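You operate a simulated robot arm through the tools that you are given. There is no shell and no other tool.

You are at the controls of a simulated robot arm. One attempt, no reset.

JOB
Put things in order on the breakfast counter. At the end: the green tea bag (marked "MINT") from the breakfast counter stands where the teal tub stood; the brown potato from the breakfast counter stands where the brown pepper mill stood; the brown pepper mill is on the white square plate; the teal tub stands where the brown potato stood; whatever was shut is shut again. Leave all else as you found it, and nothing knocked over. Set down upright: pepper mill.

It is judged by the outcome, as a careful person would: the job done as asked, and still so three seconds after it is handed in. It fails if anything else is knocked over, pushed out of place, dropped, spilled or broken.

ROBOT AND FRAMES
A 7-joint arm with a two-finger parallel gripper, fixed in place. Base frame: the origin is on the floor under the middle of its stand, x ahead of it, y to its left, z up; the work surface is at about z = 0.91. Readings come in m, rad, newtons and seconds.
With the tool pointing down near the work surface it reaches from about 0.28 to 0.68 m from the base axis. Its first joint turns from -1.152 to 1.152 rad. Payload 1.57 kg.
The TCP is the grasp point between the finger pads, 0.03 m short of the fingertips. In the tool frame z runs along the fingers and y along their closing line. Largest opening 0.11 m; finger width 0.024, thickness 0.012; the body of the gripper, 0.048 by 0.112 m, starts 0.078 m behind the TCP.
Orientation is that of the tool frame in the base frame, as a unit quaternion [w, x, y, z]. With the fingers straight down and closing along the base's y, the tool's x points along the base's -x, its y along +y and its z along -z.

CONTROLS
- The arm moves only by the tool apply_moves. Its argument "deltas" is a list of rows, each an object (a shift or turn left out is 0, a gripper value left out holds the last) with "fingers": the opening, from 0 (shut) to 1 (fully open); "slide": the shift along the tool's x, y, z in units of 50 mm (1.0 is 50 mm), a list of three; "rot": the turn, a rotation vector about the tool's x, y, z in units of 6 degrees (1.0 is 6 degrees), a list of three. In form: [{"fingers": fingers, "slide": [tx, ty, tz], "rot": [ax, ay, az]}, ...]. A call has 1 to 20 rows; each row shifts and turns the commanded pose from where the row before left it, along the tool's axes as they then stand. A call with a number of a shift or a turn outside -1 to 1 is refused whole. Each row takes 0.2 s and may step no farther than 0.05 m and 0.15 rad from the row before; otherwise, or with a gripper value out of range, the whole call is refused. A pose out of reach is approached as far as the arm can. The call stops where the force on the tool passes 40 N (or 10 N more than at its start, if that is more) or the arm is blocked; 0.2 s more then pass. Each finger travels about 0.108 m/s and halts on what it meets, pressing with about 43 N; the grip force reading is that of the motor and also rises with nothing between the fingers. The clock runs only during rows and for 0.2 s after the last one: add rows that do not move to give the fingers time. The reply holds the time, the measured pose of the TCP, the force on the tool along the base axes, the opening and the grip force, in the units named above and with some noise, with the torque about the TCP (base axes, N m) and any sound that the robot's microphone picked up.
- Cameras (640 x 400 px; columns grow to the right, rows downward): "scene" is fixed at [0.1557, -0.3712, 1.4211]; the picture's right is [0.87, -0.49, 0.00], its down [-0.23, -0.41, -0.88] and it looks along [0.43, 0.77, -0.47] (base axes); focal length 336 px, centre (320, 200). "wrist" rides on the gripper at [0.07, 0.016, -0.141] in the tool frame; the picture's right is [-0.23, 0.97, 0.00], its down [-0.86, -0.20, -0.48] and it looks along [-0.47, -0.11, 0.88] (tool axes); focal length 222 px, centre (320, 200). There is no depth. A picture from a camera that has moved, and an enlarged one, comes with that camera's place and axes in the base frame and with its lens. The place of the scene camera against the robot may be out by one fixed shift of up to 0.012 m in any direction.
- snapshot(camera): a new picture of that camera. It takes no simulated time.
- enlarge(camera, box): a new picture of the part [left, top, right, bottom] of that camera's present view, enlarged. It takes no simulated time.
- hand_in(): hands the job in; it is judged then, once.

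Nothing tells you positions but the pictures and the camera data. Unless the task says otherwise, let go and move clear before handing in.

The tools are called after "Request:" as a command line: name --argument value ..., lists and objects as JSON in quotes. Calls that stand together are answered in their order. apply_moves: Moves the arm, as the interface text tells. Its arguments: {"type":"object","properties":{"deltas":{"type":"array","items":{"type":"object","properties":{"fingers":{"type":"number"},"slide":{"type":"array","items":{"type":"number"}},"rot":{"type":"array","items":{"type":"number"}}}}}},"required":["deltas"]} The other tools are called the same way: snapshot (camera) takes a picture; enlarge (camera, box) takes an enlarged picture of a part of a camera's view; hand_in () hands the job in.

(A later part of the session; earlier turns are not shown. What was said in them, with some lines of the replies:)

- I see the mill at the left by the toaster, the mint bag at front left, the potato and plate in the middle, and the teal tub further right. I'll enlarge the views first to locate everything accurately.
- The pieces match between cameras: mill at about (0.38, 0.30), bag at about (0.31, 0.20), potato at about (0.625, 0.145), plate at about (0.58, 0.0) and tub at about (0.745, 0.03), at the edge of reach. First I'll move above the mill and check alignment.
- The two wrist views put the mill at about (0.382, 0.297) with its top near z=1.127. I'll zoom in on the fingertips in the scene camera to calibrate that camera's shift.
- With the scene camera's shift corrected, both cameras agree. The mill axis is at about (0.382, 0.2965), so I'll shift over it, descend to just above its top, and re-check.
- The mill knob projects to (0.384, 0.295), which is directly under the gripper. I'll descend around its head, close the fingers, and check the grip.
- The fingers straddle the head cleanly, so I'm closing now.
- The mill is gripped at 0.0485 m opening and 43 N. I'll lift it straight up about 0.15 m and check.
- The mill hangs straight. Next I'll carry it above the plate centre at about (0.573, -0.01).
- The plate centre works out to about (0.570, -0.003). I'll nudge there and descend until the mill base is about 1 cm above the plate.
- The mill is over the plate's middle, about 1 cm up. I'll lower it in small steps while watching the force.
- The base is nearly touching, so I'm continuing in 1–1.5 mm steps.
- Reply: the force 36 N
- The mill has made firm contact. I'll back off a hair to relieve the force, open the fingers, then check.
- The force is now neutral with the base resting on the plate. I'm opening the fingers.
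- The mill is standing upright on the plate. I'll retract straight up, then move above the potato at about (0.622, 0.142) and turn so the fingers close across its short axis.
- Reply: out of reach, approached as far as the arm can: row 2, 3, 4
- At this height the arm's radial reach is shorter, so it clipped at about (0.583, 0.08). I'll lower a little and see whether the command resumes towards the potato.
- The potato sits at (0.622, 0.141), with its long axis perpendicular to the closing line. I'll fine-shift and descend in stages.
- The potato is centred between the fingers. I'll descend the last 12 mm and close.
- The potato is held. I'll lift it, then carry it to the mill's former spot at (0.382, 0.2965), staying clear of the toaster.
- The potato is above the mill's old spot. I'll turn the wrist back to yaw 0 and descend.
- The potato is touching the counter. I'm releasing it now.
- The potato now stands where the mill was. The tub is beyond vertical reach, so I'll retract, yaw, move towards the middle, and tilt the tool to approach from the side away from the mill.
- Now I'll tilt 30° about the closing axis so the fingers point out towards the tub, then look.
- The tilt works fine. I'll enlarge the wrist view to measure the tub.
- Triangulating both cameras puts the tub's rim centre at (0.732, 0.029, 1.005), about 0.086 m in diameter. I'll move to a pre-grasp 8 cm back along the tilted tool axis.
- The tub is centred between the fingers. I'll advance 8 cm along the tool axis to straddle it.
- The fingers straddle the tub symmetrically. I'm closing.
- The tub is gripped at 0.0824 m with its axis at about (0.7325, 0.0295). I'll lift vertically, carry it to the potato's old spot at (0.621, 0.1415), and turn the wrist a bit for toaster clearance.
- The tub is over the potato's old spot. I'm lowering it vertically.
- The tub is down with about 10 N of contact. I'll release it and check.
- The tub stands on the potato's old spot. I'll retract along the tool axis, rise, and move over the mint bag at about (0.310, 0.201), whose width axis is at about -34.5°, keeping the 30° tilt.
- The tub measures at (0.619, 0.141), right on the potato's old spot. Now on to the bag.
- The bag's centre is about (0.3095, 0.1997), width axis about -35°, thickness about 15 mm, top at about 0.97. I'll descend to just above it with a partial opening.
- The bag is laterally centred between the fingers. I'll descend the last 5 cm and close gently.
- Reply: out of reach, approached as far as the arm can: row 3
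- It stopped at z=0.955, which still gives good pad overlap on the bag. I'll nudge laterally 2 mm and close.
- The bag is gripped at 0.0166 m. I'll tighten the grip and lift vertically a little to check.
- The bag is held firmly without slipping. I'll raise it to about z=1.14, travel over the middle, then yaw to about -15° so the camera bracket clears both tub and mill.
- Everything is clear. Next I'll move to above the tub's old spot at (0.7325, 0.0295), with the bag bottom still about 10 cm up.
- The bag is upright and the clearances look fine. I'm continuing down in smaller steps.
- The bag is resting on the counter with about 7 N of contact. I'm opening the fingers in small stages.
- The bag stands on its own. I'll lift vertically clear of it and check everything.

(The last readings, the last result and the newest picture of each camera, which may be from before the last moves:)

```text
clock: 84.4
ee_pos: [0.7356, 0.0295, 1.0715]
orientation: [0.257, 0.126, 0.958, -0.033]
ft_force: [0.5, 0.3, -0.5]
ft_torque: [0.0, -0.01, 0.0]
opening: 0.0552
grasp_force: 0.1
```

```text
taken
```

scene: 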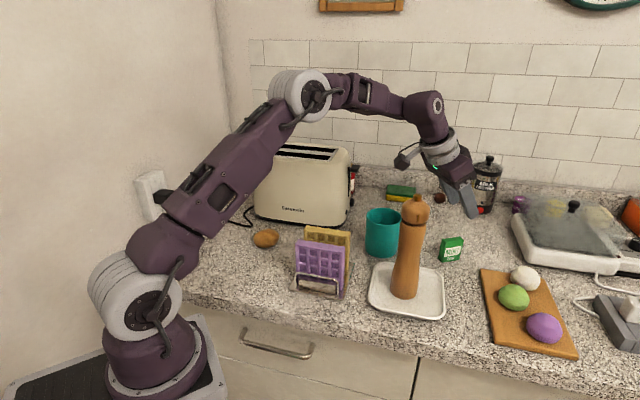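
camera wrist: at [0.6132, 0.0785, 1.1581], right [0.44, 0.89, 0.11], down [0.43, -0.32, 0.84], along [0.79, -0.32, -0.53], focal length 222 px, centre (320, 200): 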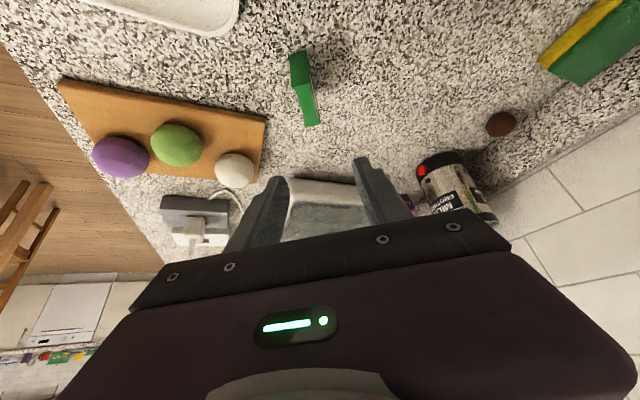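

All four pieces appear in place. I'll back the arm away along the reverse route and then do a final inspection.

Request:
apply_moves --deltas '[{"slide": [0.247, 0.201, -0.374]}, {"slide": [0.247, 0.201, -0.374]}, {"slide": [0.247, 0.201, -0.374]}, {"slide": [0.247, 0.201, -0.374]}, {"slide": [0.247, 0.201, -0.374]}, {"slide": [0.247, 0.201, -0.374]}, {"slide": [0.247, 0.201, -0.374]}, {"slide": [0.247, 0.201, -0.374]}, {}]'

Request:
apply_moves --deltas '[{"slide": [-0.2, 0, -0.346]}, {"slide": [0.5, 0, -0.3]}, {"slide": [0.5, 0, -0.3]}, {"slide": [0.5, 0, -0.3]}, {"slide": [0.5, 0, -0.3]}, {"slide": [0.2, 0, -0.12]}, {}]'

Request:
snapshot --camera "scene"

Request:
snapshot --camera "wrist"

```text
clock: 86.4
ee_pos: [0.6018, 0.1497, 1.1497]
orientation: [0.256, 0.126, 0.958, -0.034]
ft_force: [0.2, -0.7, 0.5]
ft_torque: [-0.01, 0.03, 0.0]
opening: 0.055
grasp_force: 0.0
```

```text
clock: 88.0
ee_pos: [0.4774, 0.1827, 1.1725]
orientation: [0.257, 0.126, 0.958, -0.034]
ft_force: [-0.1, -0.5, 0.1]
ft_torque: [0.01, 0.02, 0.0]
opening: 0.0551
grasp_force: 0.1
```

```text
taken
```

scene: 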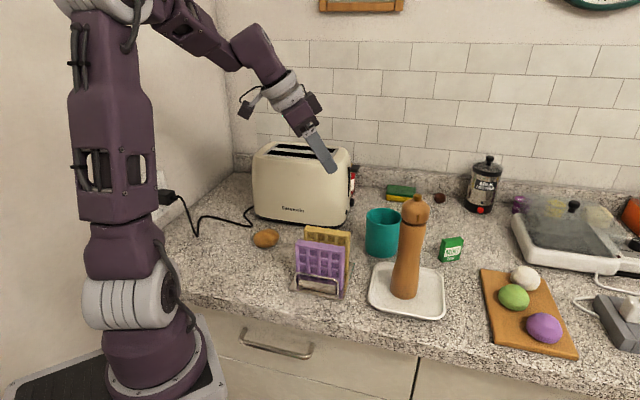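

```text
taken
camera wrist: at [0.3547, 0.2306, 1.2604], right [0.44, 0.89, 0.11], down [0.43, -0.32, 0.84], along [0.79, -0.32, -0.53], focal length 222 px, centre (320, 200)
```

wrist: 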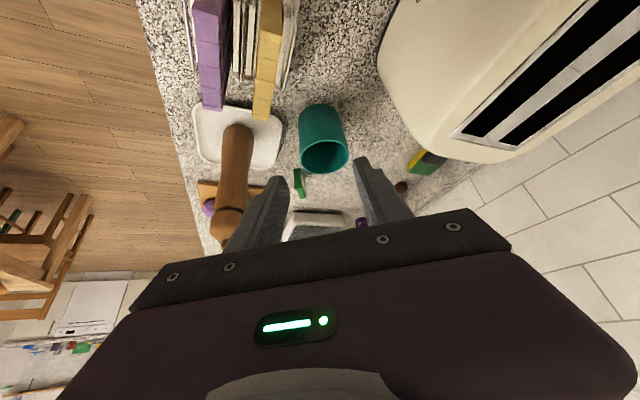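

Request:
enlarge --camera "scene" --box '[220, 170, 380, 310]'

Request:
enlarge --camera "scene" --box '[350, 170, 510, 330]'

Request:
enlarge --camera "scene" --box '[450, 150, 640, 390]'

```text
2.86 times, centred on (300, 240) of scene
camera zoom: at [0.1557, -0.3712, 1.4211], right [0.87, -0.49, 0.0], down [-0.23, -0.41, -0.88], along [0.43, 0.77, -0.47], focal length 961 px, centre (377, 86)
```

zoom: 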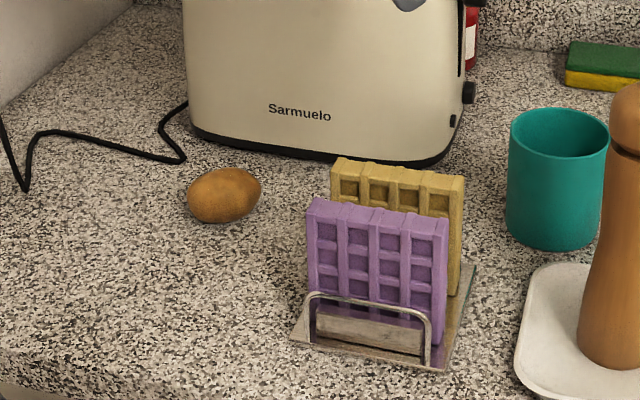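

```text
2.50 times, centred on (430, 250) of scene
camera zoom: at [0.1557, -0.3712, 1.4211], right [0.87, -0.49, 0.0], down [-0.23, -0.41, -0.88], along [0.43, 0.77, -0.47], focal length 841 px, centre (45, 75)
```

zoom: 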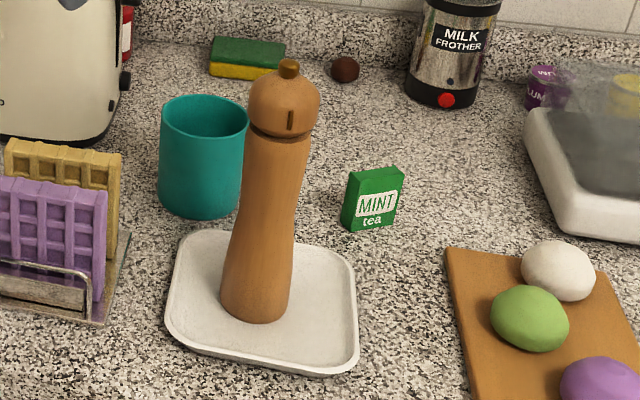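

```text
1.67 times, centred on (545, 270) of scene
camera zoom: at [0.1557, -0.3712, 1.4211], right [0.87, -0.49, 0.0], down [-0.23, -0.41, -0.88], along [0.43, 0.77, -0.47], focal length 560 px, centre (-55, 83)
```

zoom: 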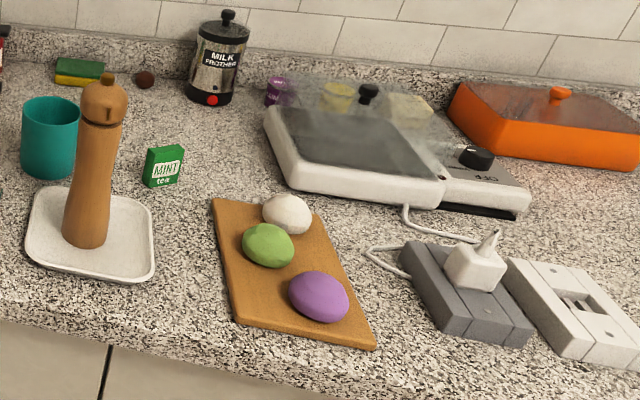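

The scene matches the request: the mill stands upright on the plate, and the potato is where the mill was. The tub is where the potato was, the mint bag stands where the tub was, and everything else is unmoved with nothing left open. The arm is clear, so I'm handing in.

Request:
hand_in

```text
The job is handed in.
```

The job is handed in, and the final pictures show the counter as you asked:

- **Pepper mill:** it stands upright near the middle of the white square plate.
- **Potato:** it is where the pepper mill stood.
- **Teal tub:** it is where the potato was, within about 2 mm by my measurement.
- **Mint tea bag:** it stands where the tub was. It is turned about 20° from how it faced before, because the arm had to reach in at an angle.

I opened nothing, so there was nothing to shut again. In the last views nothing else had been knocked over or moved, and the arm was clear of everything.
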